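You operate a simulated robot arm through the tools that you are given. There is no shell and no other tool.

Carry out the task below with a simulated two-armed robot. There is one attempt and no reset: what you move stays moved.

TASK
Glue the pale cleat block under the blue clamp and clamp it down.
Fine: between the pencil lines, till the glue holds; brush back in its pot. Set down upright: pallet glue brush. A coat counts when it lies all over at full strength: go over it till it gets no stronger.

Only the result counts: the job must be done as asked and must still hold three seconds after the hand-in. Knocking over, shifting, dropping, spilling or breaking anything else fails it.

THE ROBOT
Two 7-joint arms with two-finger grippers on one trunk that stands fixed in place. Base frame: the origin is at the foot of the trunk, x ahead of it, y to its left, z up. Lengths are in m, angles in degrees, forces in N, time in s.
The left shoulder is at [0.078, 0.216, 1.133], the right one opposite. With the tool pointing down near the work surface each hand reaches from about 0.1 to 0.8 m from the base axis, measured 20 degrees to its own side. Payload 3.18 kg a hand.
The TCP of each hand is the grasp point between the finger pads, 0.03 m short of the fingertips. In the tool frame z runs along the fingers and y along their closing line. The gripper opens to 0.144 m. The gripper's body begins 0.103 m behind the TCP.
Orientation is that of the tool frame in the base frame, as a unit quaternion [x, y, z, w]. With the fingers straight down and closing along the base's y, the tool's x points along the base's -x, its y along +y and its z along -z.

THE INTERFACE
- The arms move only by the tool arm_command. It takes "left_commands", "right_commands" or both (then of equal length, played together; a hand with none holds still); each is a list of rows, each an object (a shift or turn left out is 0, a gripper value left out holds the last) with "delta_pos": the shift along the base's x, y, z in m, a list of three; "delta_rot": the turn, a rotation vector about the base's x, y, z in degrees, a list of three. In form: [{"delta_pos": [x, y, z], "delta_rot": [rx, ry, rz]}, ...]. A call has 1 to 20 rows; each row is the pose to reach, as a shift and turn from the pose commanded when the call began. "left_grip" and "right_grip" are, for a hand that has rows, the gripper command, from -1 (fully open) to 1 (shut), values between in proportion, set as the call begins (left out, the last holds). A row lasts 0.2 s, in which the tool goes at most 0.05 m and 8.6 degrees; a call with a longer step from one row to the next is refused whole, and so is a gripper value outside its range. A pose out of reach is approached as far as the arm can. The call stops where the force on the tool passes 90 N (or 10 N more than at its start, if that is more) or the arm is blocked; 0.2 s more then pass. The fingers move at their own pace and stop on an object; they squeeze with about 31 N. The grip force told is the motor's: it shows also when the fingers shut on nothing. Time passes only in rows, and 0.2 s behind the last, so rows that repeat a pose let the fingers close. The reply holds the time, the measured pose of the TCP, the force on the tool along the base axes, the opening and the grip force, in the units named above and with some noise, with the torque about the TCP (base axes, N m) and any sound that the robot's microphone picked up, and new pictures: "views" is both (left out), scene, wrist or none (wrist: the cameras of the hands that moved).
- Cameras (640 x 400 px; columns grow to the right, rows downward): "scene" is now at [0.153, 0.0511, 1.3235]; the picture's right is [0.60, -0.80, 0.00], its down [-0.44, -0.33, -0.84] and it looks along [0.67, 0.50, -0.55] (base axes); focal length 267 px, centre (320, 200). "left" rides on the left gripper at [0.076, -0.016, -0.143] in its tool frame; the picture's right is [0.21, 0.98, 0.00], its down [-0.84, 0.18, -0.51] and it looks along [-0.50, 0.11, 0.86] (tool axes); focal length 218 px, centre (320, 200). "right" rides on the right gripper at [0.077, 0.016, -0.143] in its tool frame; the picture's right is [-0.21, 0.98, 0.00], its down [-0.84, -0.18, -0.51] and it looks along [-0.50, -0.11, 0.86] (tool axes); focal length 218 px, centre (320, 200). There is no depth. A picture from a camera that has moved, and an enlarged one, comes with that camera's place and axes in the base frame and with its lens.
- raise_lower(by): slides the trunk up (or, below 0, down) by that many m; the arms and the scene camera ride with it, the base frame stays. It gives what a move gives, with no picture.
- turn_head(pan, tilt): turns the head with the scene camera to pan (to the left, within 80 degrees either way) and tilt (down, from -29 to 69), counted from straight ahead of the robot. It gives what a move gives, and a new picture of the scene camera.
- zoom(camera, box): a new picture of the part [left, top, right, bottom] of that camera's present view, enlarged. No time passes.
- job_done(): hands the job in; it is judged then, once.

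Nothing tells you positions but the pictures and the camera data. Unless the task says otherwise, let go and move clear before handing in.

The tools are called after ">>>" as a command line: name --argument value ..., lists and objects as JSON in quotes. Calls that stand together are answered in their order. arm_command: Moves the arms, as the interface text tells. Its arguments: {"type":"object","properties":{"left_commands":{"type":"array","items":{"type":"object","properties":{"delta_pos":{"type":"array","items":{"type":"number"}},"delta_rot":{"type":"array","items":{"type":"number"}}}}},"left_grip":{"type":"number"},"right_commands":{"type":"array","items":{"type":"object","properties":{"delta_pos":{"type":"array","items":{"type":"number"}},"delta_rot":{"type":"array","items":{"type":"number"}}}}},"right_grip":{"type":"number"},"views":{"type":"string","enum":["both","scene","wrist","none"]}},"required":[]} The other tools are called the same way: raise_lower (by) slides the trunk up or down; turn_head (pan, tilt) turns the head that bears the scene camera; zoom (camera, box) takes an enlarged picture of a part of a camera's view; job_done () hands the job in.

At the start:

```text
t: 0.0
left_eef_pos: [0.404, 0.485, 1.1107]
left_tool_rot: [0.001, 1.0, 0.0, -0.001]
left_ft_force: [0.4, -0.7, 0.6]
left_ft_torque: [0.0, 0.02, 0.0]
left_finger_gap: 0.1443
left_finger_force: 0.0
right_eef_pos: [0.4139, 0.0662, 1.1947]
right_tool_rot: [0.0, 1.0, 0.0, 0.0]
right_ft_force: [-0.5, -0.7, 0.2]
right_ft_torque: [0.03, -0.02, -0.01]
right_finger_gap: 0.1442
right_finger_force: 0.0
trunk travel left (down, up): [-0.216, 0.154]
head pan, tilt: [37.0, 33.3]
```

scene: 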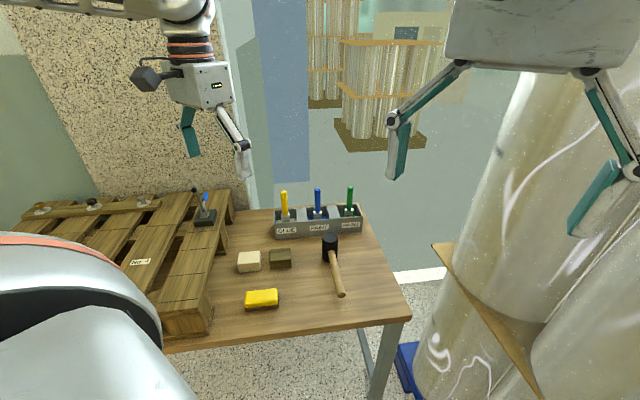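
right: 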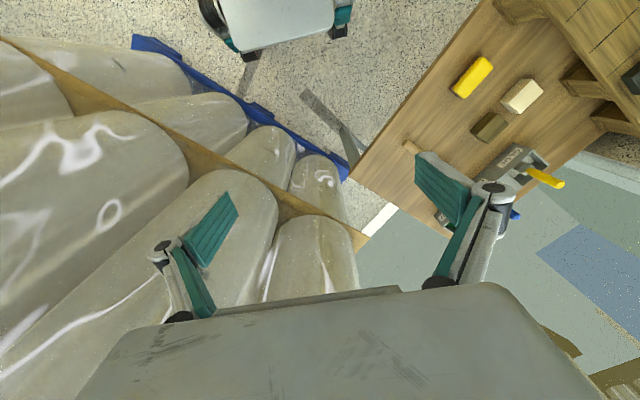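
left: 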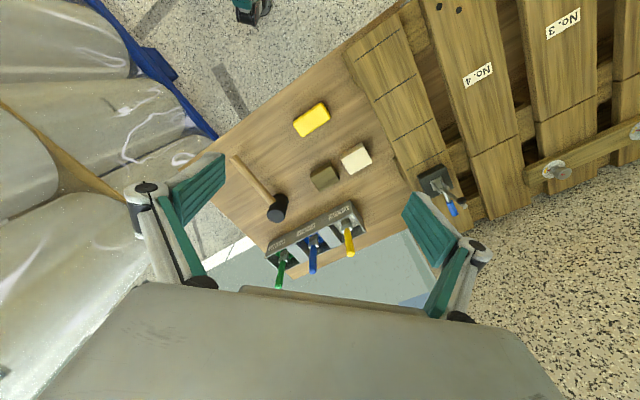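

I see a bench with a pallet at left, a toggle clamp with blue handle, three brush pots (yellow labelled GLUE, blue and green), a pale and a dark block, a mallet and a yellow sponge. I'll look closer before moving.

>>> zoom --camera "scene" --box '[220, 170, 380, 270]'

>>> zoom --camera "scene" --box '[120, 170, 280, 270]'

>>> zoom --camera "left" --box '[340, 80, 500, 180]'

>>> zoom --camera "left" --box '[380, 140, 500, 215]'

>>> zoom --camera "left" --box '[240, 180, 400, 280]'

```text
4.00 times, centred on (300, 220) of scene
camera zoom: at [0.153, 0.0511, 1.3235], right [0.6, -0.8, 0.0], down [-0.44, -0.33, -0.84], along [0.67, 0.5, -0.55], focal length 1067 px, centre (400, 120)
```

zoom: 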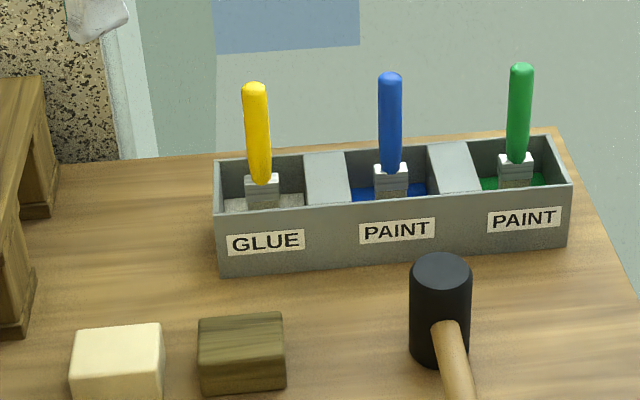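

```text
4.00 times, centred on (200, 220) of scene
camera zoom: at [0.153, 0.0511, 1.3235], right [0.6, -0.8, 0.0], down [-0.44, -0.33, -0.84], along [0.67, 0.5, -0.55], focal length 1067 px, centre (800, 120)
```

zoom: 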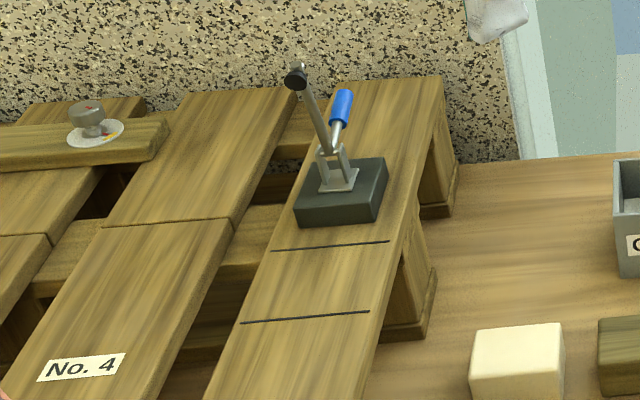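

```text
4.00 times, centred on (420, 130) of left
camera zoom: at [0.3267, 0.4668, 1.2527], right [-0.21, 0.98, 0.0], down [0.84, 0.18, 0.51], along [0.5, 0.11, -0.86], focal length 873 px, centre (-80, 480)
```

zoom: 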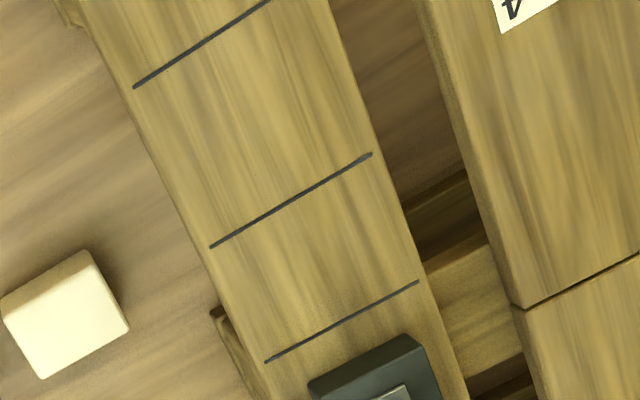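

```text
5.33 times, centred on (440, 178) of left
camera zoom: at [0.3267, 0.4668, 1.2527], right [-0.21, 0.98, 0.0], down [0.84, 0.18, 0.51], along [0.5, 0.11, -0.86], focal length 1164 px, centre (-320, 320)
```

zoom: 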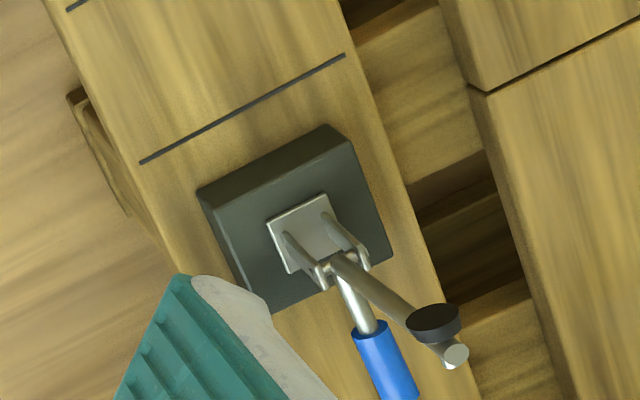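

```text
4.00 times, centred on (320, 230) of left
camera zoom: at [0.3267, 0.4668, 1.2527], right [-0.21, 0.98, 0.0], down [0.84, 0.18, 0.51], along [0.5, 0.11, -0.86], focal length 873 px, centre (320, 80)
```

zoom: 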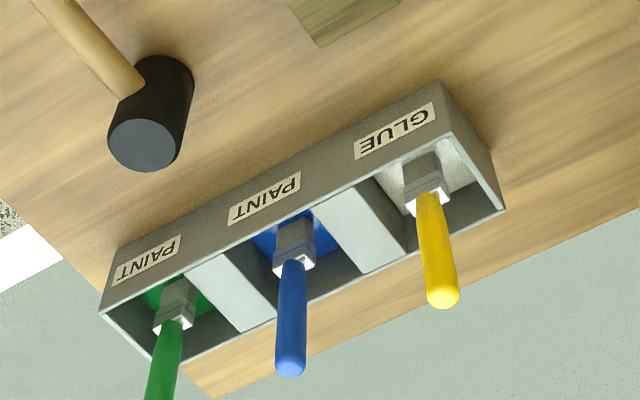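

The brush pot with the yellow handle is near (0.71, 0.63), the pallet board with pencil lines runs at about 45°, near (0.42, 0.71, 0.78). I'll turn the head toward the pallet and look closer.

>>> turn_head --pan 52 --tilt 38

>>> zoom --camera "left" --box '[340, 0, 640, 188]'

>>> zoom --camera "right" --box '[480, 0, 640, 100]'

```text
t: 0.8
left_eef_pos: [0.4037, 0.4851, 1.11]
left_tool_rot: [0.0, 1.0, 0.0, 0.0]
left_ft_force: [0.5, 0.9, 0.7]
left_ft_torque: [-0.01, -0.01, 0.02]
left_finger_gap: 0.1441
left_finger_force: 0.0
right_eef_pos: [0.4135, 0.0673, 1.1961]
right_tool_rot: [0.0, 1.0, 0.0, 0.0]
right_ft_force: [0.3, -0.1, 0.3]
right_ft_torque: [0.01, -0.01, 0.03]
right_finger_gap: 0.144
right_finger_force: 0.1
trunk travel left (down, up): [-0.216, 0.154]
head pan, tilt: [52.0, 38.0]
camera scene: at [0.1352, 0.0656, 1.3163], right [0.79, -0.62, 0.0], down [-0.38, -0.48, -0.79], along [0.49, 0.62, -0.62], focal length 267 px, centre (320, 200)
```

scene: 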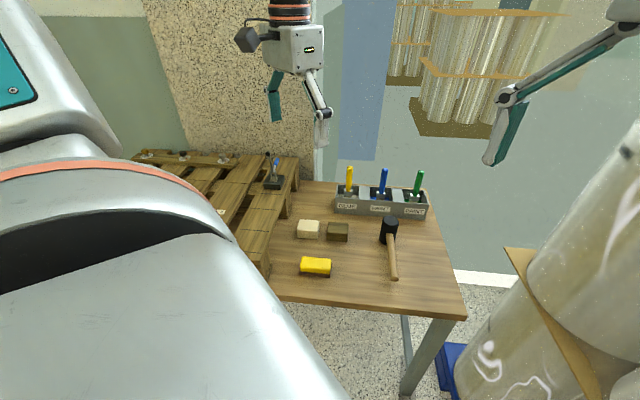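

```text
2.13 times, centred on (490, 94) of left
camera zoom: at [0.3267, 0.4668, 1.2527], right [-0.21, 0.98, 0.0], down [0.84, 0.18, 0.51], along [0.5, 0.11, -0.86], focal length 464 px, centre (-42, 426)
```

zoom: 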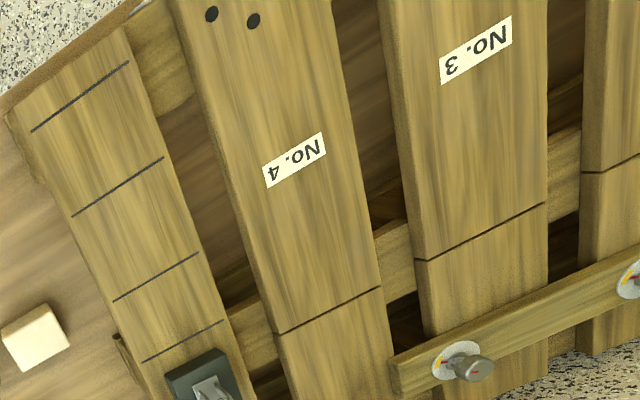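

```text
4.00 times, centred on (560, 50) of right
camera zoom: at [0.338, 0.083, 1.3383], right [0.21, 0.98, 0.0], down [0.84, -0.18, 0.51], along [0.5, -0.11, -0.86], focal length 873 px, centre (-640, 800)
```

zoom: 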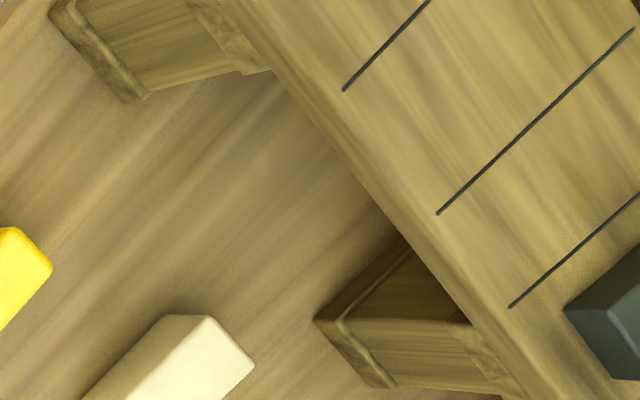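

Four pencil lines make two bays; the one next to the clamp (lines through about (0.448,0.736) and (0.392,0.680)) is where the block belongs. I'll bring the left hand camera closer to the clamp, staying high.

>>> arm_command --left_commands '[{"delta_pos": [-0.02, 0.04, 0]}, {"delta_pos": [-0.03, 0.08, 0]}, {"delta_pos": [-0.04, 0.12, 0]}, {"delta_pos": [-0.04, 0.16, -0.02]}, {"delta_pos": [-0.04, 0.2, -0.05]}]'

>>> zoom --camera "left" --box '[240, 80, 480, 230]'

>>> zoom --camera "scene" --box '[230, 140, 310, 190]'

```text
t: 2.0
left_eef_pos: [0.3643, 0.6868, 1.0597]
left_tool_rot: [0.0, 1.0, 0.001, 0.0]
left_ft_force: [0.6, 0.5, -0.3]
left_ft_torque: [-0.05, 0.01, -0.05]
left_finger_gap: 0.144
left_finger_force: 0.0
right_eef_pos: [0.4137, 0.0673, 1.1961]
right_tool_rot: [0.0, 1.0, -0.001, 0.0]
right_ft_force: [0.1, 0.8, 0.0]
right_ft_torque: [-0.04, -0.01, 0.0]
right_finger_gap: 0.1439
right_finger_force: 0.0
trunk travel left (down, up): [-0.216, 0.154]
head pan, tilt: [52.0, 38.0]
camera scene: at [0.1353, 0.0668, 1.3161], right [0.79, -0.62, 0.0], down [-0.38, -0.49, -0.79], along [0.48, 0.62, -0.62], focal length 267 px, centre (320, 200)
camera left: at [0.2867, 0.6682, 1.2022], right [-0.21, 0.98, 0.0], down [0.84, 0.18, 0.51], along [0.5, 0.11, -0.86], focal length 218 px, centre (320, 200)
```

scene: 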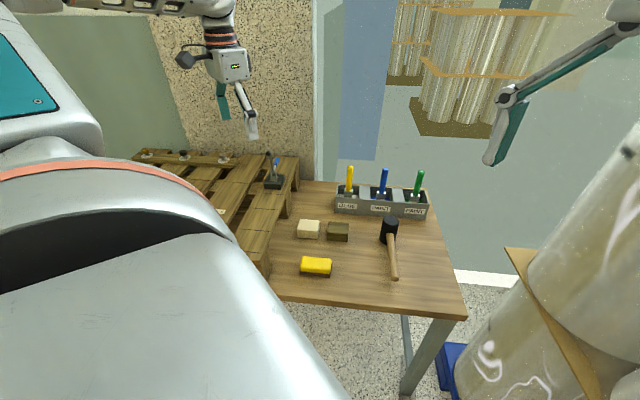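
left: 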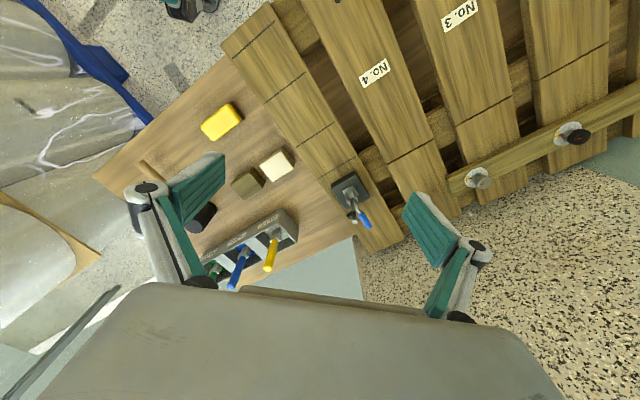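

```text
2.67 times, centred on (360, 155) of left
camera zoom: at [0.2867, 0.6682, 1.2022], right [-0.21, 0.98, 0.0], down [0.84, 0.18, 0.51], along [0.5, 0.11, -0.86], focal length 582 px, centre (213, 320)
```

zoom: 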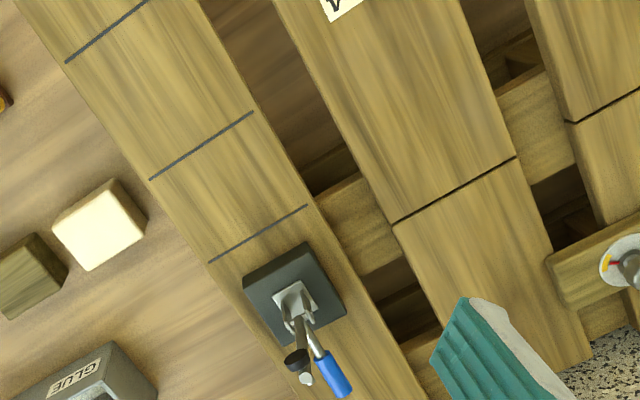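

```text
8.00 times, centred on (270, 165) of scene
camera zoom: at [0.1353, 0.0668, 1.3161], right [0.79, -0.62, 0.0], down [-0.38, -0.49, -0.79], along [0.48, 0.62, -0.62], focal length 2134 px, centre (720, 480)
```

zoom: 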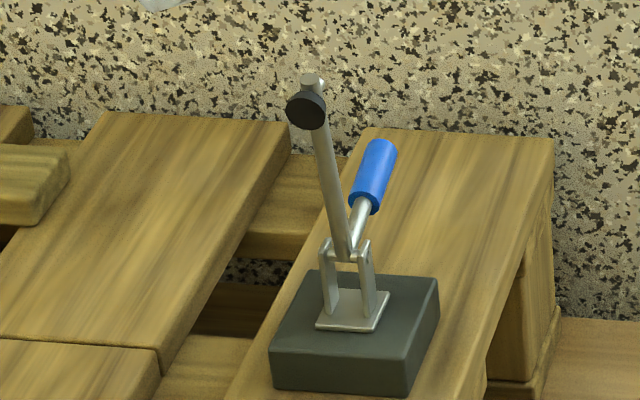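

The clamp arm stands upright with its pad at about (0.469, 0.757, 0.916), pivot (0.488, 0.779, 0.83), and its blue handle lies back at (0.531, 0.819, 0.848). So raising the handle forward should bring the pad down over the bay. I'll yaw the left hand 45° and survey the blocks and brush pots.

>>> arm_command --left_commands '[{"delta_pos": [0.015, -0.03, 0], "delta_rot": [0, 0, 7.5]}, {"delta_pos": [0.03, -0.06, 0], "delta_rot": [0, 0, 15]}, {"delta_pos": [0.045, -0.09, 0], "delta_rot": [0, 0, 22.5]}, {"delta_pos": [0.06, -0.12, 0], "delta_rot": [0, 0, 30]}, {"delta_pos": [0.075, -0.15, -0.02], "delta_rot": [0, 0, 37.5]}, {"delta_pos": [0.086, -0.187, -0.05], "delta_rot": [0, 0, 45]}]' --views "wrist"

>>> zoom --camera "left" --box '[220, 100, 460, 250]'

```text
t: 3.4
left_eef_pos: [0.4516, 0.4981, 1.0105]
left_tool_rot: [-0.384, 0.923, 0.002, 0.0]
left_ft_force: [0.2, -0.7, 0.6]
left_ft_torque: [0.01, 0.03, 0.01]
left_finger_gap: 0.1441
left_finger_force: 0.1
right_eef_pos: [0.4148, 0.067, 1.1952]
right_tool_rot: [0.0, 1.0, 0.0, -0.001]
right_ft_force: [-0.2, 0.0, -0.1]
right_ft_torque: [0.05, 0.01, 0.01]
right_finger_gap: 0.1439
right_finger_force: 0.0
trunk travel left (down, up): [-0.216, 0.154]
head pan, tilt: [52.0, 38.0]
camera left: at [0.4075, 0.4296, 1.1517], right [-0.84, 0.54, 0.0], down [0.47, 0.72, 0.51], along [0.27, 0.43, -0.86], focal length 218 px, centre (320, 200)
```

left: 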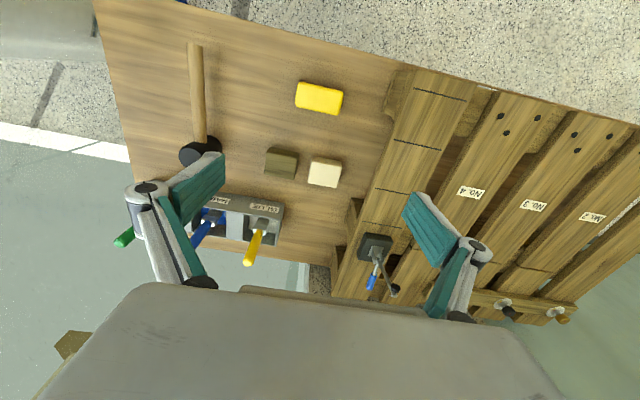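

```text
2.67 times, centred on (340, 175) of left
camera zoom: at [0.4075, 0.4296, 1.1517], right [-0.84, 0.54, 0.0], down [0.47, 0.72, 0.51], along [0.27, 0.43, -0.86], focal length 582 px, centre (267, 267)
```

zoom: 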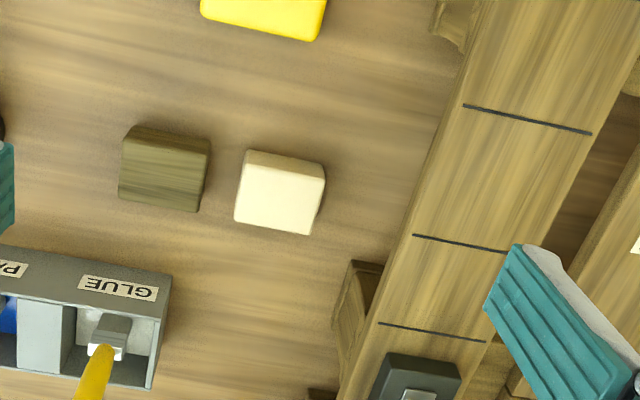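

>>> zoom --camera "left" --box '[300, 150, 348, 180]'

>>> zoom --camera "left" --box '[210, 190, 306, 250]'

>>> zoom --camera "scene" --box '[280, 210, 344, 250]'

>>> zoom --camera "scene" --box '[325, 160, 405, 210]'

```text
13.33 times, centred on (324, 165) of left
camera zoom: at [0.4075, 0.4296, 1.1517], right [-0.84, 0.54, 0.0], down [0.47, 0.72, 0.51], along [0.27, 0.43, -0.86], focal length 2910 px, centre (267, 667)
```

zoom: 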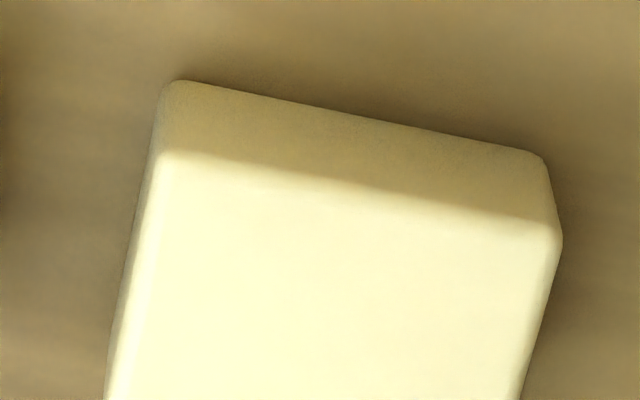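

```text
6.67 times, centred on (258, 220) of left
camera zoom: at [0.4075, 0.4296, 1.1517], right [-0.84, 0.54, 0.0], down [0.47, 0.72, 0.51], along [0.27, 0.43, -0.86], focal length 1455 px, centre (733, 67)
```

zoom: 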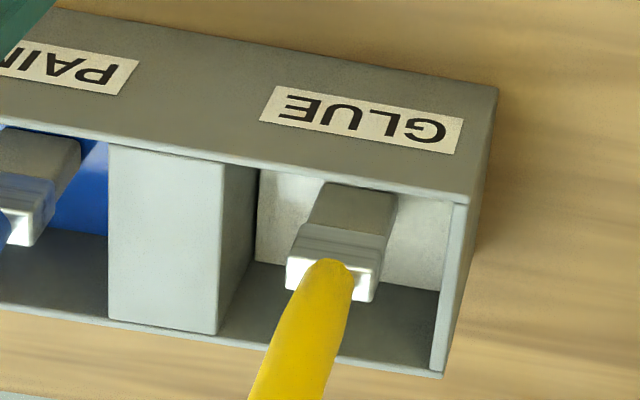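

```text
10.00 times, centred on (312, 230) of scene
camera zoom: at [0.1359, 0.0651, 1.3161], right [0.79, -0.62, 0.0], down [-0.38, -0.48, -0.79], along [0.48, 0.62, -0.62], focal length 2668 px, centre (400, -100)
```

zoom: 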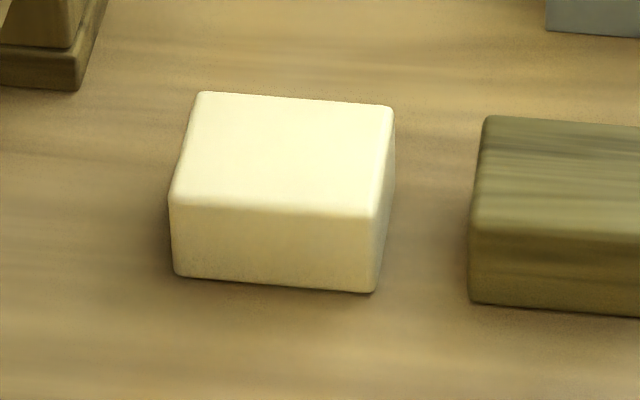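

```text
8.00 times, centred on (365, 185) of scene
camera zoom: at [0.1359, 0.0651, 1.3161], right [0.79, -0.62, 0.0], down [-0.38, -0.48, -0.79], along [0.48, 0.62, -0.62], focal length 2134 px, centre (-40, 320)
```

zoom: 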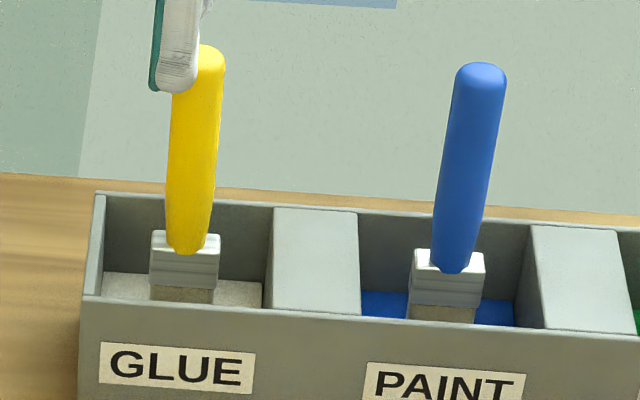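

The table is at z≈0.657; the pale block is about 0.068 × 0.053 × 0.037 m, centred near (0.510, 0.609), already aligned with the board. The glue brush stands at (0.709, 0.629) with its handle from z 0.735 to 0.839. I'll tilt the hand and go to a pre-grasp for the brush.

>>> arm_command --left_commands '[{"delta_pos": [0.034, 0.013, -0.014], "delta_rot": [3.5, -3.5, 0]}, {"delta_pos": [0.068, 0.026, -0.028], "delta_rot": [7.1, -7.1, 0]}, {"delta_pos": [0.102, 0.039, -0.042], "delta_rot": [10.6, -10.6, 0]}, {"delta_pos": [0.136, 0.052, -0.056], "delta_rot": [14.1, -14.1, 0]}, {"delta_pos": [0.17, 0.065, -0.07], "delta_rot": [17.7, -17.7, 0]}, {"delta_pos": [0.2044, 0.078, -0.0835], "delta_rot": [21.2, -21.2, 0]}, {"delta_pos": [0.2044, 0.078, -0.0835], "delta_rot": [21.2, -21.2, 0]}]' --left_grip 0.0

>>> zoom --camera "left" --box '[200, 140, 440, 290]'

>>> zoom --camera "scene" --box '[290, 100, 418, 180]'

```text
t: 5.0
left_eef_pos: [0.654, 0.5759, 0.9267]
left_tool_rot: [-0.37, 0.892, 0.098, 0.241]
left_ft_force: [0.8, -0.8, 0.2]
left_ft_torque: [0.0, -0.02, 0.0]
left_finger_gap: 0.0721
left_finger_force: 0.1
right_eef_pos: [0.4133, 0.0671, 1.1955]
right_tool_rot: [0.0, 1.0, 0.0, -0.001]
right_ft_force: [0.9, 0.0, 0.1]
right_ft_torque: [0.0, -0.02, 0.01]
right_finger_gap: 0.1441
right_finger_force: 0.1
trunk travel left (down, up): [-0.216, 0.154]
head pan, tilt: [52.0, 38.0]
camera scene: at [0.1344, 0.0654, 1.3166], right [0.79, -0.62, 0.0], down [-0.38, -0.48, -0.79], along [0.49, 0.62, -0.62], focal length 267 px, centre (320, 200)
camera left: at [0.5678, 0.4648, 1.0116], right [-0.82, 0.56, -0.11], down [0.21, 0.46, 0.86], along [0.53, 0.68, -0.5], focal length 218 px, centre (320, 200)
```

scene: 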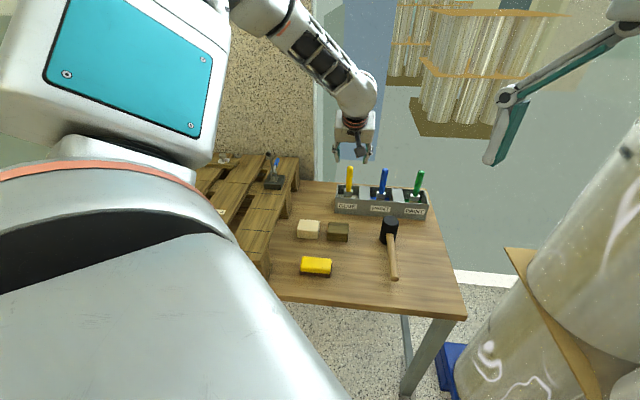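
left: 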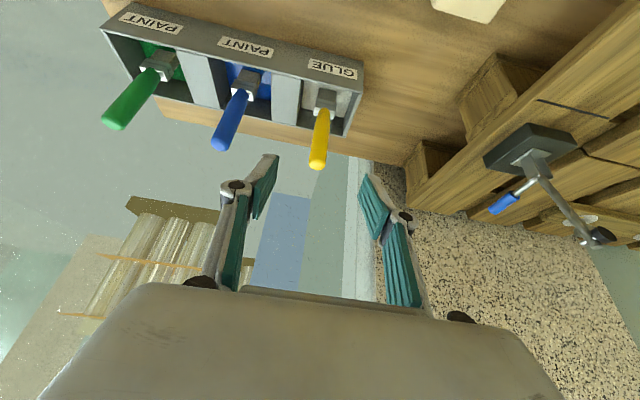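

```text
2.67 times, centred on (320, 215) of left
camera zoom: at [0.5678, 0.4648, 1.0116], right [-0.82, 0.56, -0.11], down [0.21, 0.46, 0.86], along [0.53, 0.68, -0.5], focal length 582 px, centre (320, 160)
```

zoom: 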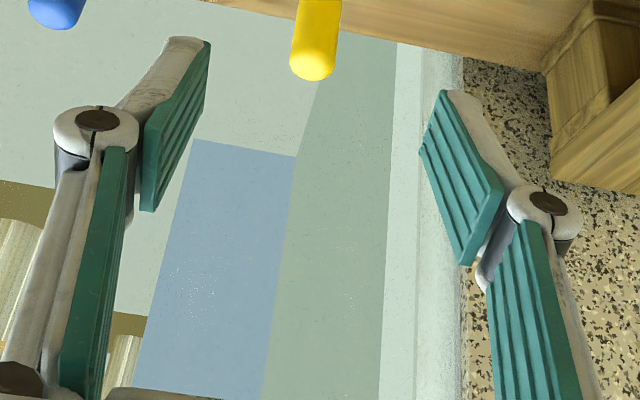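

```text
5.00 times, centred on (354, 140) of scene
camera zoom: at [0.1344, 0.0654, 1.3166], right [0.79, -0.62, 0.0], down [-0.38, -0.48, -0.79], along [0.49, 0.62, -0.62], focal length 1334 px, centre (150, 500)
```

zoom: 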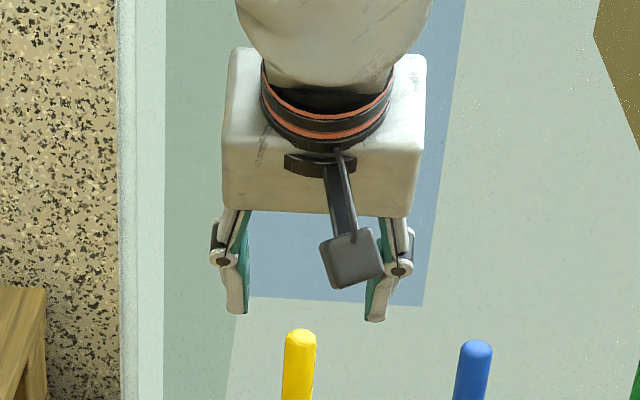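

The brush handle is centred between the fingers. I'll advance along the finger direction and close on the handle.

>>> arm_command --left_commands '[{"delta_pos": [0.014, 0.013, -0.033]}, {"delta_pos": [0.027, 0.0265, -0.065]}, {"delta_pos": [0.041, 0.04, -0.098]}, {"delta_pos": [0.055, 0.053, -0.13]}, {"delta_pos": [0.055, 0.053, -0.13]}]'

>>> zoom --camera "scene" --box '[310, 140, 406, 200]'

>>> zoom --camera "left" --box '[240, 60, 432, 180]'

```text
t: 6.2
left_eef_pos: [0.7086, 0.6289, 0.7987]
left_tool_rot: [-0.37, 0.892, 0.098, 0.24]
left_ft_force: [0.4, 0.0, -0.7]
left_ft_torque: [-0.04, -0.03, 0.02]
left_finger_gap: 0.0721
left_finger_force: 0.1
right_eef_pos: [0.413, 0.0654, 1.1951]
right_tool_rot: [0.0, 1.0, 0.0, 0.0]
right_ft_force: [-0.6, -0.9, -1.2]
right_ft_torque: [0.02, -0.03, 0.01]
right_finger_gap: 0.1438
right_finger_force: 0.0
trunk travel left (down, up): [-0.216, 0.154]
head pan, tilt: [52.0, 38.0]
camera scene: at [0.1345, 0.0653, 1.3166], right [0.79, -0.62, 0.0], down [-0.38, -0.48, -0.79], along [0.49, 0.62, -0.62], focal length 267 px, centre (320, 200)
camera left: at [0.6218, 0.5179, 0.8824], right [-0.82, 0.56, -0.11], down [0.21, 0.46, 0.86], along [0.53, 0.68, -0.5], focal length 218 px, centre (320, 200)
```

scene: 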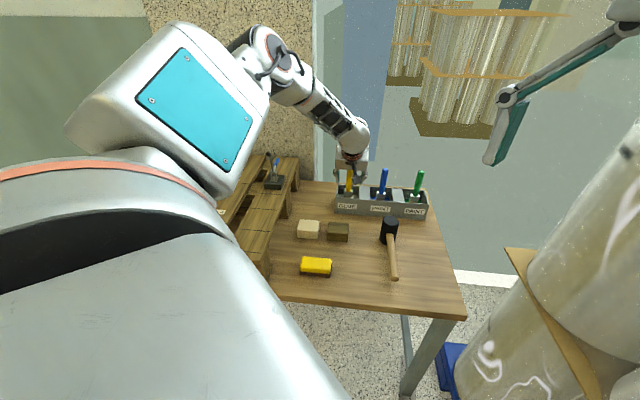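
left: 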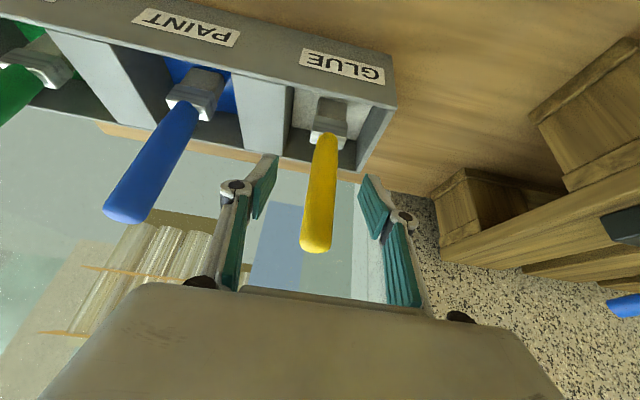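

```text
6.67 times, centred on (358, 170) of scene
camera zoom: at [0.1345, 0.0653, 1.3166], right [0.79, -0.62, 0.0], down [-0.38, -0.48, -0.79], along [0.49, 0.62, -0.62], focal length 1779 px, centre (67, 400)
```

zoom: 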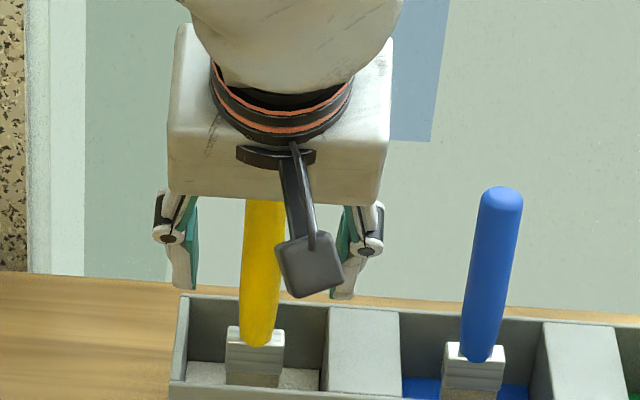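

```text
3.33 times, centred on (336, 120) of left
camera zoom: at [0.6218, 0.5179, 0.8824], right [-0.82, 0.56, -0.11], down [0.21, 0.46, 0.86], along [0.53, 0.68, -0.5], focal length 728 px, centre (267, 467)
```

zoom: 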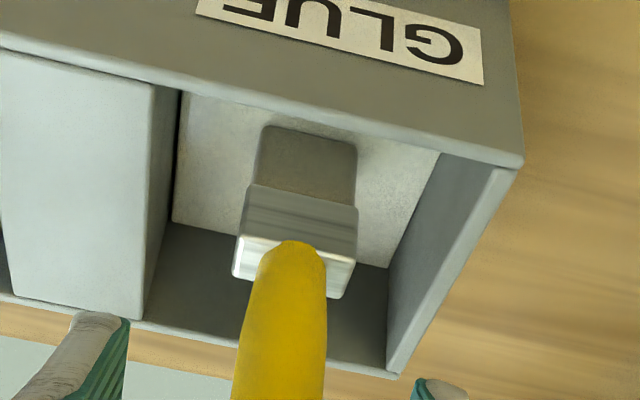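

The handle sits between the pads at TCP z≈0.799. Closing now.

>>> arm_command --left_commands '[{"delta_pos": [0, 0, 0]}, {"delta_pos": [0, 0, 0]}, {"delta_pos": [0, 0, 0]}]' --left_grip 1.0 --views "both"

>>> zoom --camera "left" --box '[240, 60, 432, 180]'

```text
t: 7.0
left_eef_pos: [0.7086, 0.6296, 0.7982]
left_tool_rot: [-0.37, 0.892, 0.099, 0.239]
left_ft_force: [-0.1, 0.3, -0.5]
left_ft_torque: [-0.01, 0.01, -0.02]
left_finger_gap: 0.0204
left_finger_force: 31.3
right_eef_pos: [0.4133, 0.0667, 1.1958]
right_tool_rot: [0.0, 1.0, 0.0, -0.001]
right_ft_force: [0.3, -0.2, 0.2]
right_ft_torque: [0.01, 0.01, -0.01]
right_finger_gap: 0.1439
right_finger_force: 0.1
trunk travel left (down, up): [-0.216, 0.154]
head pan, tilt: [52.0, 38.0]
camera scene: at [0.1351, 0.0656, 1.3163], right [0.79, -0.62, 0.0], down [-0.38, -0.49, -0.79], along [0.49, 0.62, -0.62], focal length 267 px, centre (320, 200)
camera left: at [0.6219, 0.518, 0.8817], right [-0.82, 0.56, -0.1], down [0.21, 0.46, 0.86], along [0.53, 0.68, -0.5], focal length 218 px, centre (320, 200)
```

scene: 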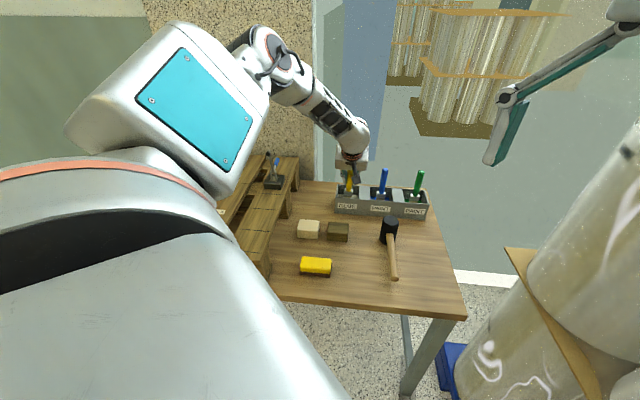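
left: 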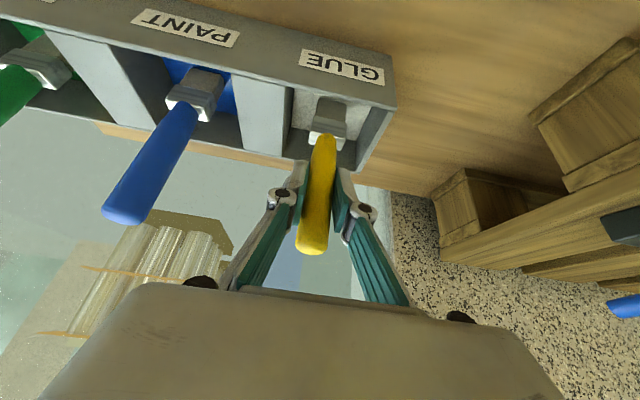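

```text
3.33 times, centred on (336, 120) of left
camera zoom: at [0.6219, 0.518, 0.8817], right [-0.82, 0.56, -0.1], down [0.21, 0.46, 0.86], along [0.53, 0.68, -0.5], focal length 728 px, centre (267, 467)
```

zoom: 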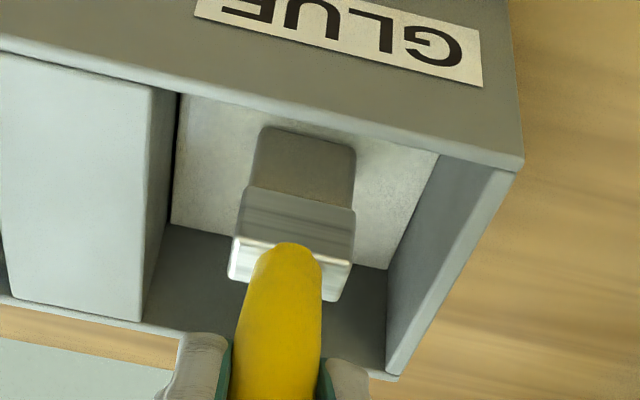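

Gripped firmly (20 mm gap, 31 N). Lifting the brush straight up.

>>> arm_command --left_commands '[{"delta_pos": [0, 0, 0.02]}, {"delta_pos": [0, 0, 0.045]}, {"delta_pos": [0, 0, 0.075]}, {"delta_pos": [0, 0, 0.105]}, {"delta_pos": [0, 0, 0.135]}, {"delta_pos": [0, 0, 0.165]}, {"delta_pos": [0, 0, 0.2]}, {"delta_pos": [0, 0, 0.2]}]'

>>> zoom --camera "left" --box '[240, 60, 432, 180]'

>>> zoom --camera "scene" --box '[310, 110, 406, 170]'

```text
t: 8.8
left_eef_pos: [0.711, 0.6278, 0.9958]
left_tool_rot: [-0.371, 0.892, 0.099, 0.238]
left_ft_force: [-0.4, -0.2, -0.3]
left_ft_torque: [0.02, -0.03, -0.02]
left_finger_gap: 0.0207
left_finger_force: 30.8
right_eef_pos: [0.4143, 0.068, 1.1942]
right_tool_rot: [0.001, 1.0, 0.0, -0.001]
right_ft_force: [0.5, -0.3, 0.1]
right_ft_torque: [-0.04, 0.03, 0.01]
right_finger_gap: 0.1441
right_finger_force: 0.1
trunk travel left (down, up): [-0.216, 0.154]
head pan, tilt: [52.0, 38.0]
camera scene: at [0.1357, 0.0661, 1.3161], right [0.79, -0.62, 0.0], down [-0.38, -0.49, -0.79], along [0.48, 0.62, -0.62], focal length 267 px, centre (320, 200)
camera left: at [0.6241, 0.5177, 1.0809], right [-0.82, 0.56, -0.1], down [0.21, 0.46, 0.86], along [0.53, 0.68, -0.5], focal length 218 px, centre (320, 200)
```

scene: 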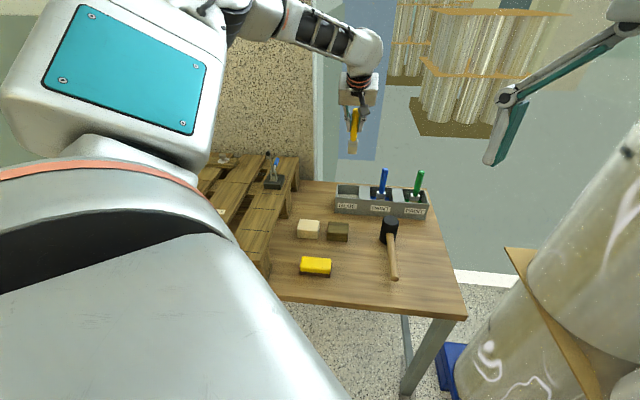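
left: 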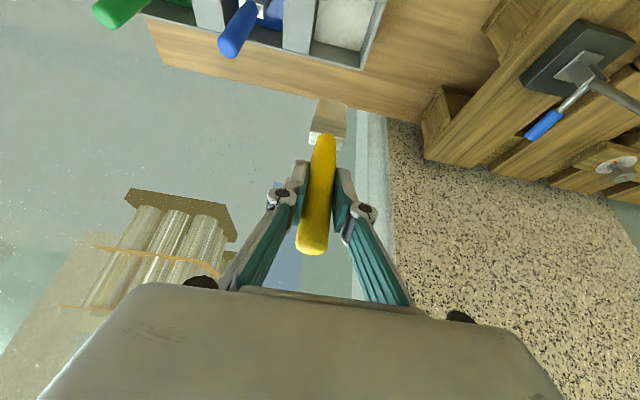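

```text
3.33 times, centred on (336, 120) of left
camera zoom: at [0.6241, 0.5177, 1.0809], right [-0.82, 0.56, -0.1], down [0.21, 0.46, 0.86], along [0.53, 0.68, -0.5], focal length 728 px, centre (267, 467)
```

zoom: 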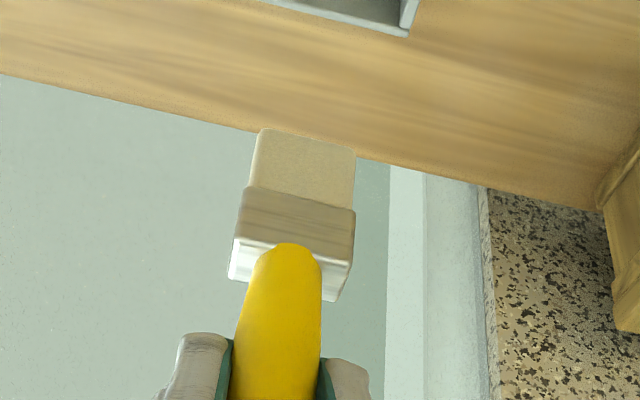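

```text
6.67 times, centred on (358, 140) of scene
camera zoom: at [0.1357, 0.0661, 1.3161], right [0.79, -0.62, 0.0], down [-0.38, -0.49, -0.79], along [0.48, 0.62, -0.62], focal length 1779 px, centre (67, 600)
```

zoom: 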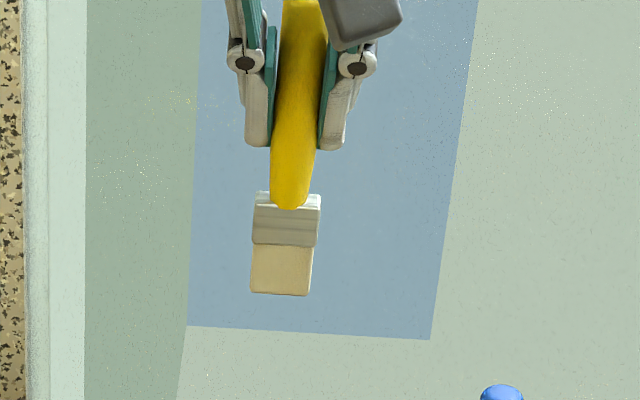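

The glue pot compartment is empty, the brush is in hand, bristle tip about 0.109 m below the TCP. Moving it over the bay, still high, clear of the clamp.

>>> arm_command --left_commands '[{"delta_pos": [-0.04, -0.003, 0.005]}, {"delta_pos": [-0.08, -0.006, 0.01]}, {"delta_pos": [-0.12, -0.009, 0.01]}, {"delta_pos": [-0.16, -0.012, 0.01]}, {"delta_pos": [-0.2, -0.015, 0.01]}, {"delta_pos": [-0.24, -0.018, 0.01]}, {"delta_pos": [-0.265, 0.012, 0.01]}, {"delta_pos": [-0.285, 0.04, 0.01]}, {"delta_pos": [-0.306, 0.066, 0.01]}, {"delta_pos": [-0.306, 0.066, 0.0]}]'

>>> zoom --camera "left" --box '[240, 60, 432, 180]'

>>> zoom --camera "scene" --box '[190, 110, 318, 190]'

```text
t: 11.0
left_eef_pos: [0.4043, 0.6951, 0.9966]
left_tool_rot: [-0.37, 0.892, 0.099, 0.24]
left_ft_force: [-0.1, 0.4, -0.6]
left_ft_torque: [0.0, 0.0, 0.0]
left_finger_gap: 0.0206
left_finger_force: 31.8
right_eef_pos: [0.4147, 0.0668, 1.1945]
right_tool_rot: [0.0, 1.0, 0.0, 0.0]
right_ft_force: [-0.7, 0.3, -0.1]
right_ft_torque: [0.01, 0.01, -0.03]
right_finger_gap: 0.1439
right_finger_force: 0.1
trunk travel left (down, up): [-0.216, 0.154]
head pan, tilt: [52.0, 38.0]
camera scene: at [0.1358, 0.0656, 1.3161], right [0.79, -0.62, 0.0], down [-0.38, -0.49, -0.79], along [0.48, 0.62, -0.62], focal length 267 px, centre (320, 200)
camera left: at [0.3175, 0.5843, 1.0816], right [-0.82, 0.56, -0.1], down [0.21, 0.46, 0.86], along [0.53, 0.68, -0.5], focal length 218 px, centre (320, 200)
```

scene: 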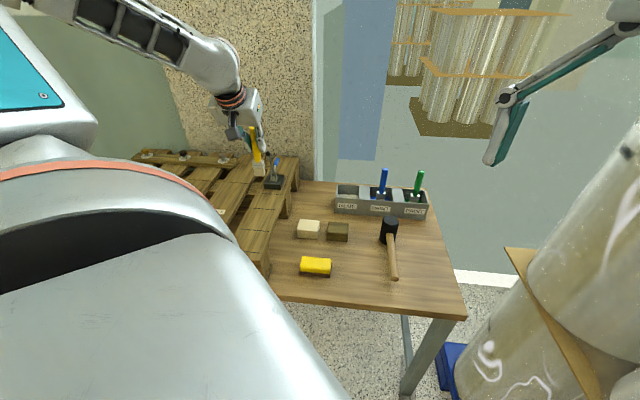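
left: 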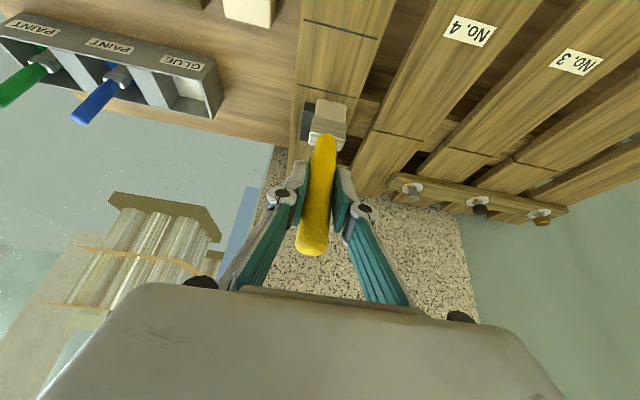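

```text
3.33 times, centred on (336, 120) of left
camera zoom: at [0.3175, 0.5843, 1.0816], right [-0.82, 0.56, -0.1], down [0.21, 0.46, 0.86], along [0.53, 0.68, -0.5], focal length 728 px, centre (267, 467)
```

zoom: 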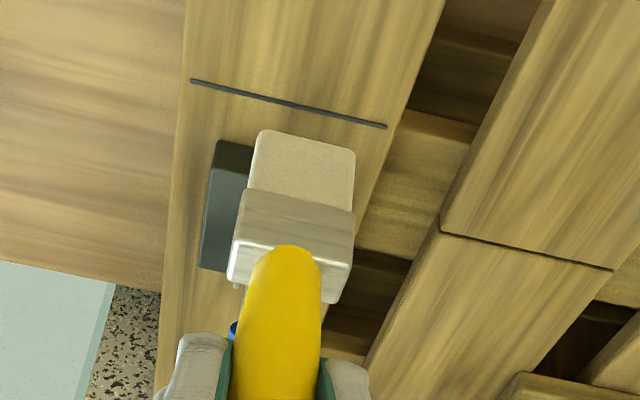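

```text
5.00 times, centred on (254, 150) of scene
camera zoom: at [0.1358, 0.0656, 1.3161], right [0.79, -0.62, 0.0], down [-0.38, -0.49, -0.79], along [0.48, 0.62, -0.62], focal length 1334 px, centre (650, 450)
```

zoom: 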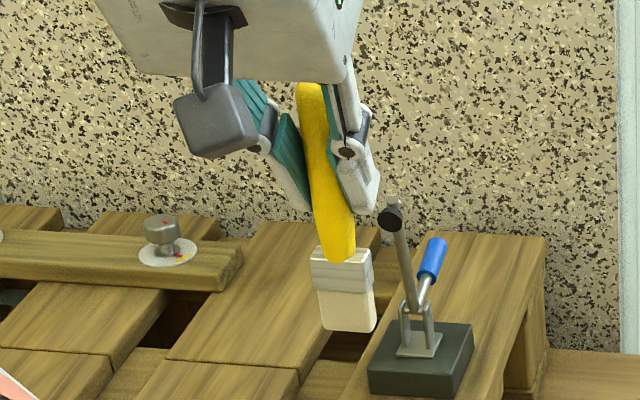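

The view confirms line A ends at about (0.478,0.705) and (0.416,0.767) with board top z≈0.78. I'll lower the brush to just above the wood and check.

>>> arm_command --left_commands '[{"delta_pos": [0, 0, -0.03]}, {"delta_pos": [0, 0, -0.06]}, {"delta_pos": [0, 0, -0.08]}, {"delta_pos": [0, 0, -0.095]}, {"delta_pos": [0, 0, -0.1]}, {"delta_pos": [0, 0, -0.1]}]'

>>> zoom --camera "left" --box '[240, 60, 432, 180]'

>>> zoom --camera "scene" --box '[222, 150, 302, 200]'

```text
t: 12.4
left_eef_pos: [0.4032, 0.6938, 0.897]
left_tool_rot: [-0.37, 0.892, 0.099, 0.24]
left_ft_force: [-0.1, 0.6, 0.0]
left_ft_torque: [-0.01, 0.02, 0.0]
left_finger_gap: 0.0206
left_finger_force: 31.0
right_eef_pos: [0.414, 0.0677, 1.1953]
right_tool_rot: [0.0, 1.0, 0.0, 0.0]
right_ft_force: [-0.5, 0.0, -1.3]
right_ft_torque: [-0.01, 0.01, 0.01]
right_finger_gap: 0.144
right_finger_force: 0.0
trunk travel left (down, up): [-0.216, 0.154]
head pan, tilt: [52.0, 38.0]
camera scene: at [0.1351, 0.0657, 1.3163], right [0.79, -0.62, 0.0], down [-0.38, -0.49, -0.79], along [0.49, 0.62, -0.62], focal length 267 px, centre (320, 200)
camera left: at [0.3169, 0.5843, 0.9814], right [-0.82, 0.56, -0.1], down [0.21, 0.46, 0.86], along [0.53, 0.68, -0.5], focal length 218 px, centre (320, 200)
```

scene: 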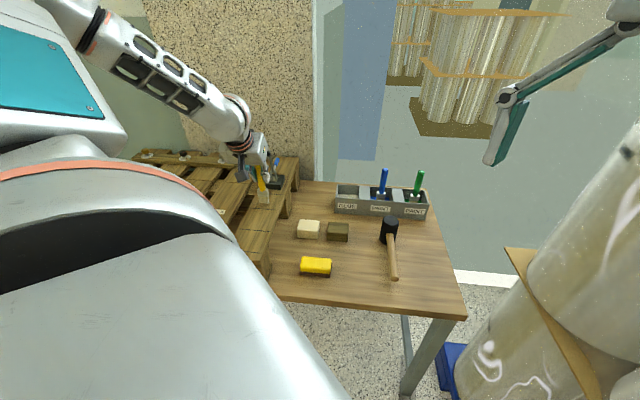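
left: 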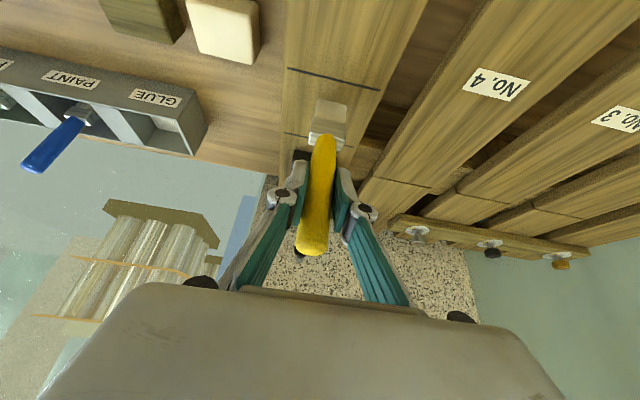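

```text
3.33 times, centred on (336, 120) of left
camera zoom: at [0.3169, 0.5843, 0.9814], right [-0.82, 0.56, -0.1], down [0.21, 0.46, 0.86], along [0.53, 0.68, -0.5], focal length 728 px, centre (267, 467)
```

zoom: 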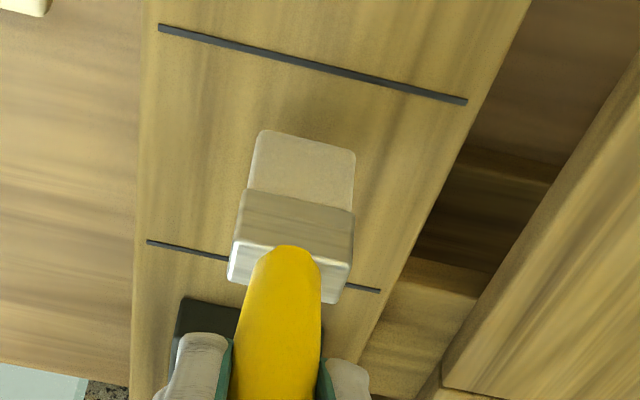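

```text
8.00 times, centred on (262, 175) of scene
camera zoom: at [0.1351, 0.0657, 1.3163], right [0.79, -0.62, 0.0], down [-0.38, -0.49, -0.79], along [0.49, 0.62, -0.62], focal length 2134 px, centre (784, 400)
```

zoom: 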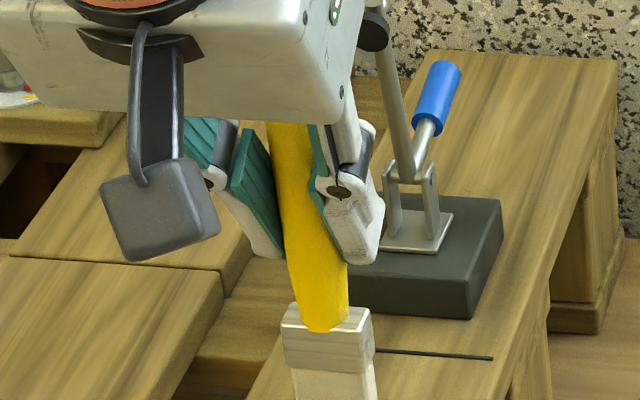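

The bristles are just above the wood between lines A and B. Lowering a few millimetres to find contact.

>>> arm_command --left_commands '[{"delta_pos": [0, 0, -0.003]}, {"delta_pos": [0, 0, -0.006]}, {"delta_pos": [0, 0, -0.006]}]' --views "none"

>>> zoom --camera "left" --box '[240, 60, 432, 180]'

```text
t: 13.2
left_eef_pos: [0.4035, 0.6956, 0.8905]
left_tool_rot: [-0.37, 0.892, 0.099, 0.239]
left_ft_force: [-0.2, -0.3, -0.4]
left_ft_torque: [-0.02, -0.01, 0.01]
left_finger_gap: 0.0204
left_finger_force: 31.4
right_eef_pos: [0.4135, 0.068, 1.1955]
right_tool_rot: [0.0, 1.0, 0.0, -0.001]
right_ft_force: [0.3, -0.5, 0.2]
right_ft_torque: [0.04, -0.01, 0.0]
right_finger_gap: 0.144
right_finger_force: 0.1
trunk travel left (down, up): [-0.216, 0.154]
head pan, tilt: [52.0, 38.0]
```

```text
3.33 times, centred on (336, 120) of left
camera zoom: at [0.317, 0.5841, 0.9757], right [-0.82, 0.56, -0.1], down [0.21, 0.46, 0.86], along [0.53, 0.68, -0.5], focal length 728 px, centre (267, 467)
```

zoom: 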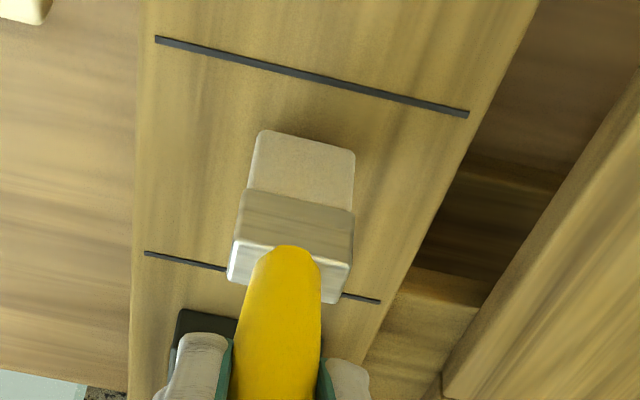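

>>> arm_command --left_commands '[{"delta_pos": [0, 0, -0.002]}, {"delta_pos": [0, 0, -0.004]}, {"delta_pos": [0, 0, -0.004]}]' --views "none"

>>> zoom --camera "left" --box '[240, 60, 432, 180]'

>>> zoom --camera "scene" --box '[222, 160, 302, 210]'

```text
t: 14.0
left_eef_pos: [0.4053, 0.6951, 0.8866]
left_tool_rot: [-0.37, 0.892, 0.099, 0.239]
left_ft_force: [0.0, 0.6, -1.0]
left_ft_torque: [0.0, 0.02, 0.01]
left_finger_gap: 0.0209
left_finger_force: 31.1
right_eef_pos: [0.4148, 0.0663, 1.1964]
right_tool_rot: [0.0, 1.0, -0.001, -0.001]
right_ft_force: [0.7, 0.4, 0.6]
right_ft_torque: [0.0, -0.04, 0.0]
right_finger_gap: 0.144
right_finger_force: 0.1
trunk travel left (down, up): [-0.216, 0.154]
head pan, tilt: [52.0, 38.0]
```

```text
3.33 times, centred on (336, 120) of left
camera zoom: at [0.3169, 0.5841, 0.9717], right [-0.82, 0.56, -0.1], down [0.21, 0.46, 0.86], along [0.53, 0.68, -0.5], focal length 728 px, centre (267, 467)
```

zoom: 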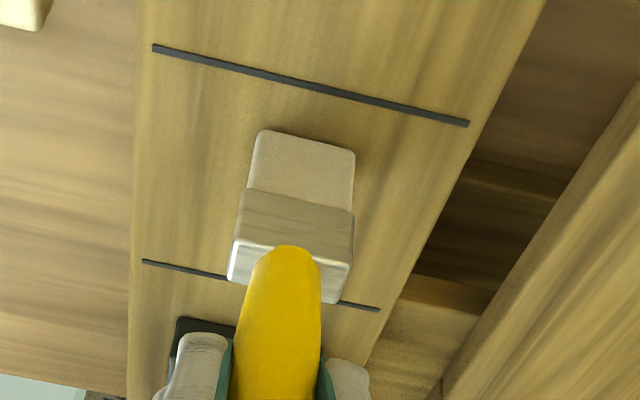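

```text
8.00 times, centred on (262, 185) of scene
camera zoom: at [0.1351, 0.0656, 1.3163], right [0.79, -0.62, 0.0], down [-0.38, -0.49, -0.79], along [0.49, 0.62, -0.62], focal length 2134 px, centre (784, 320)
```

zoom: 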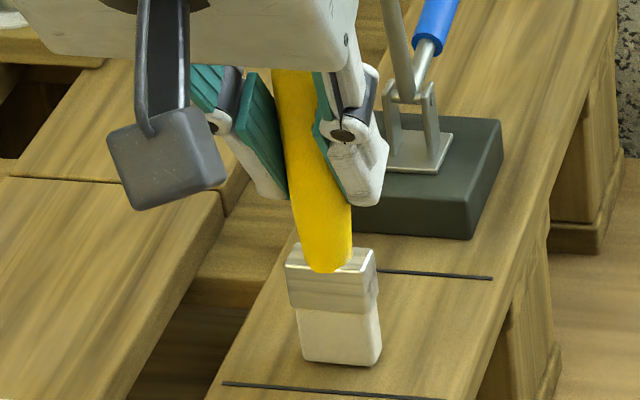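

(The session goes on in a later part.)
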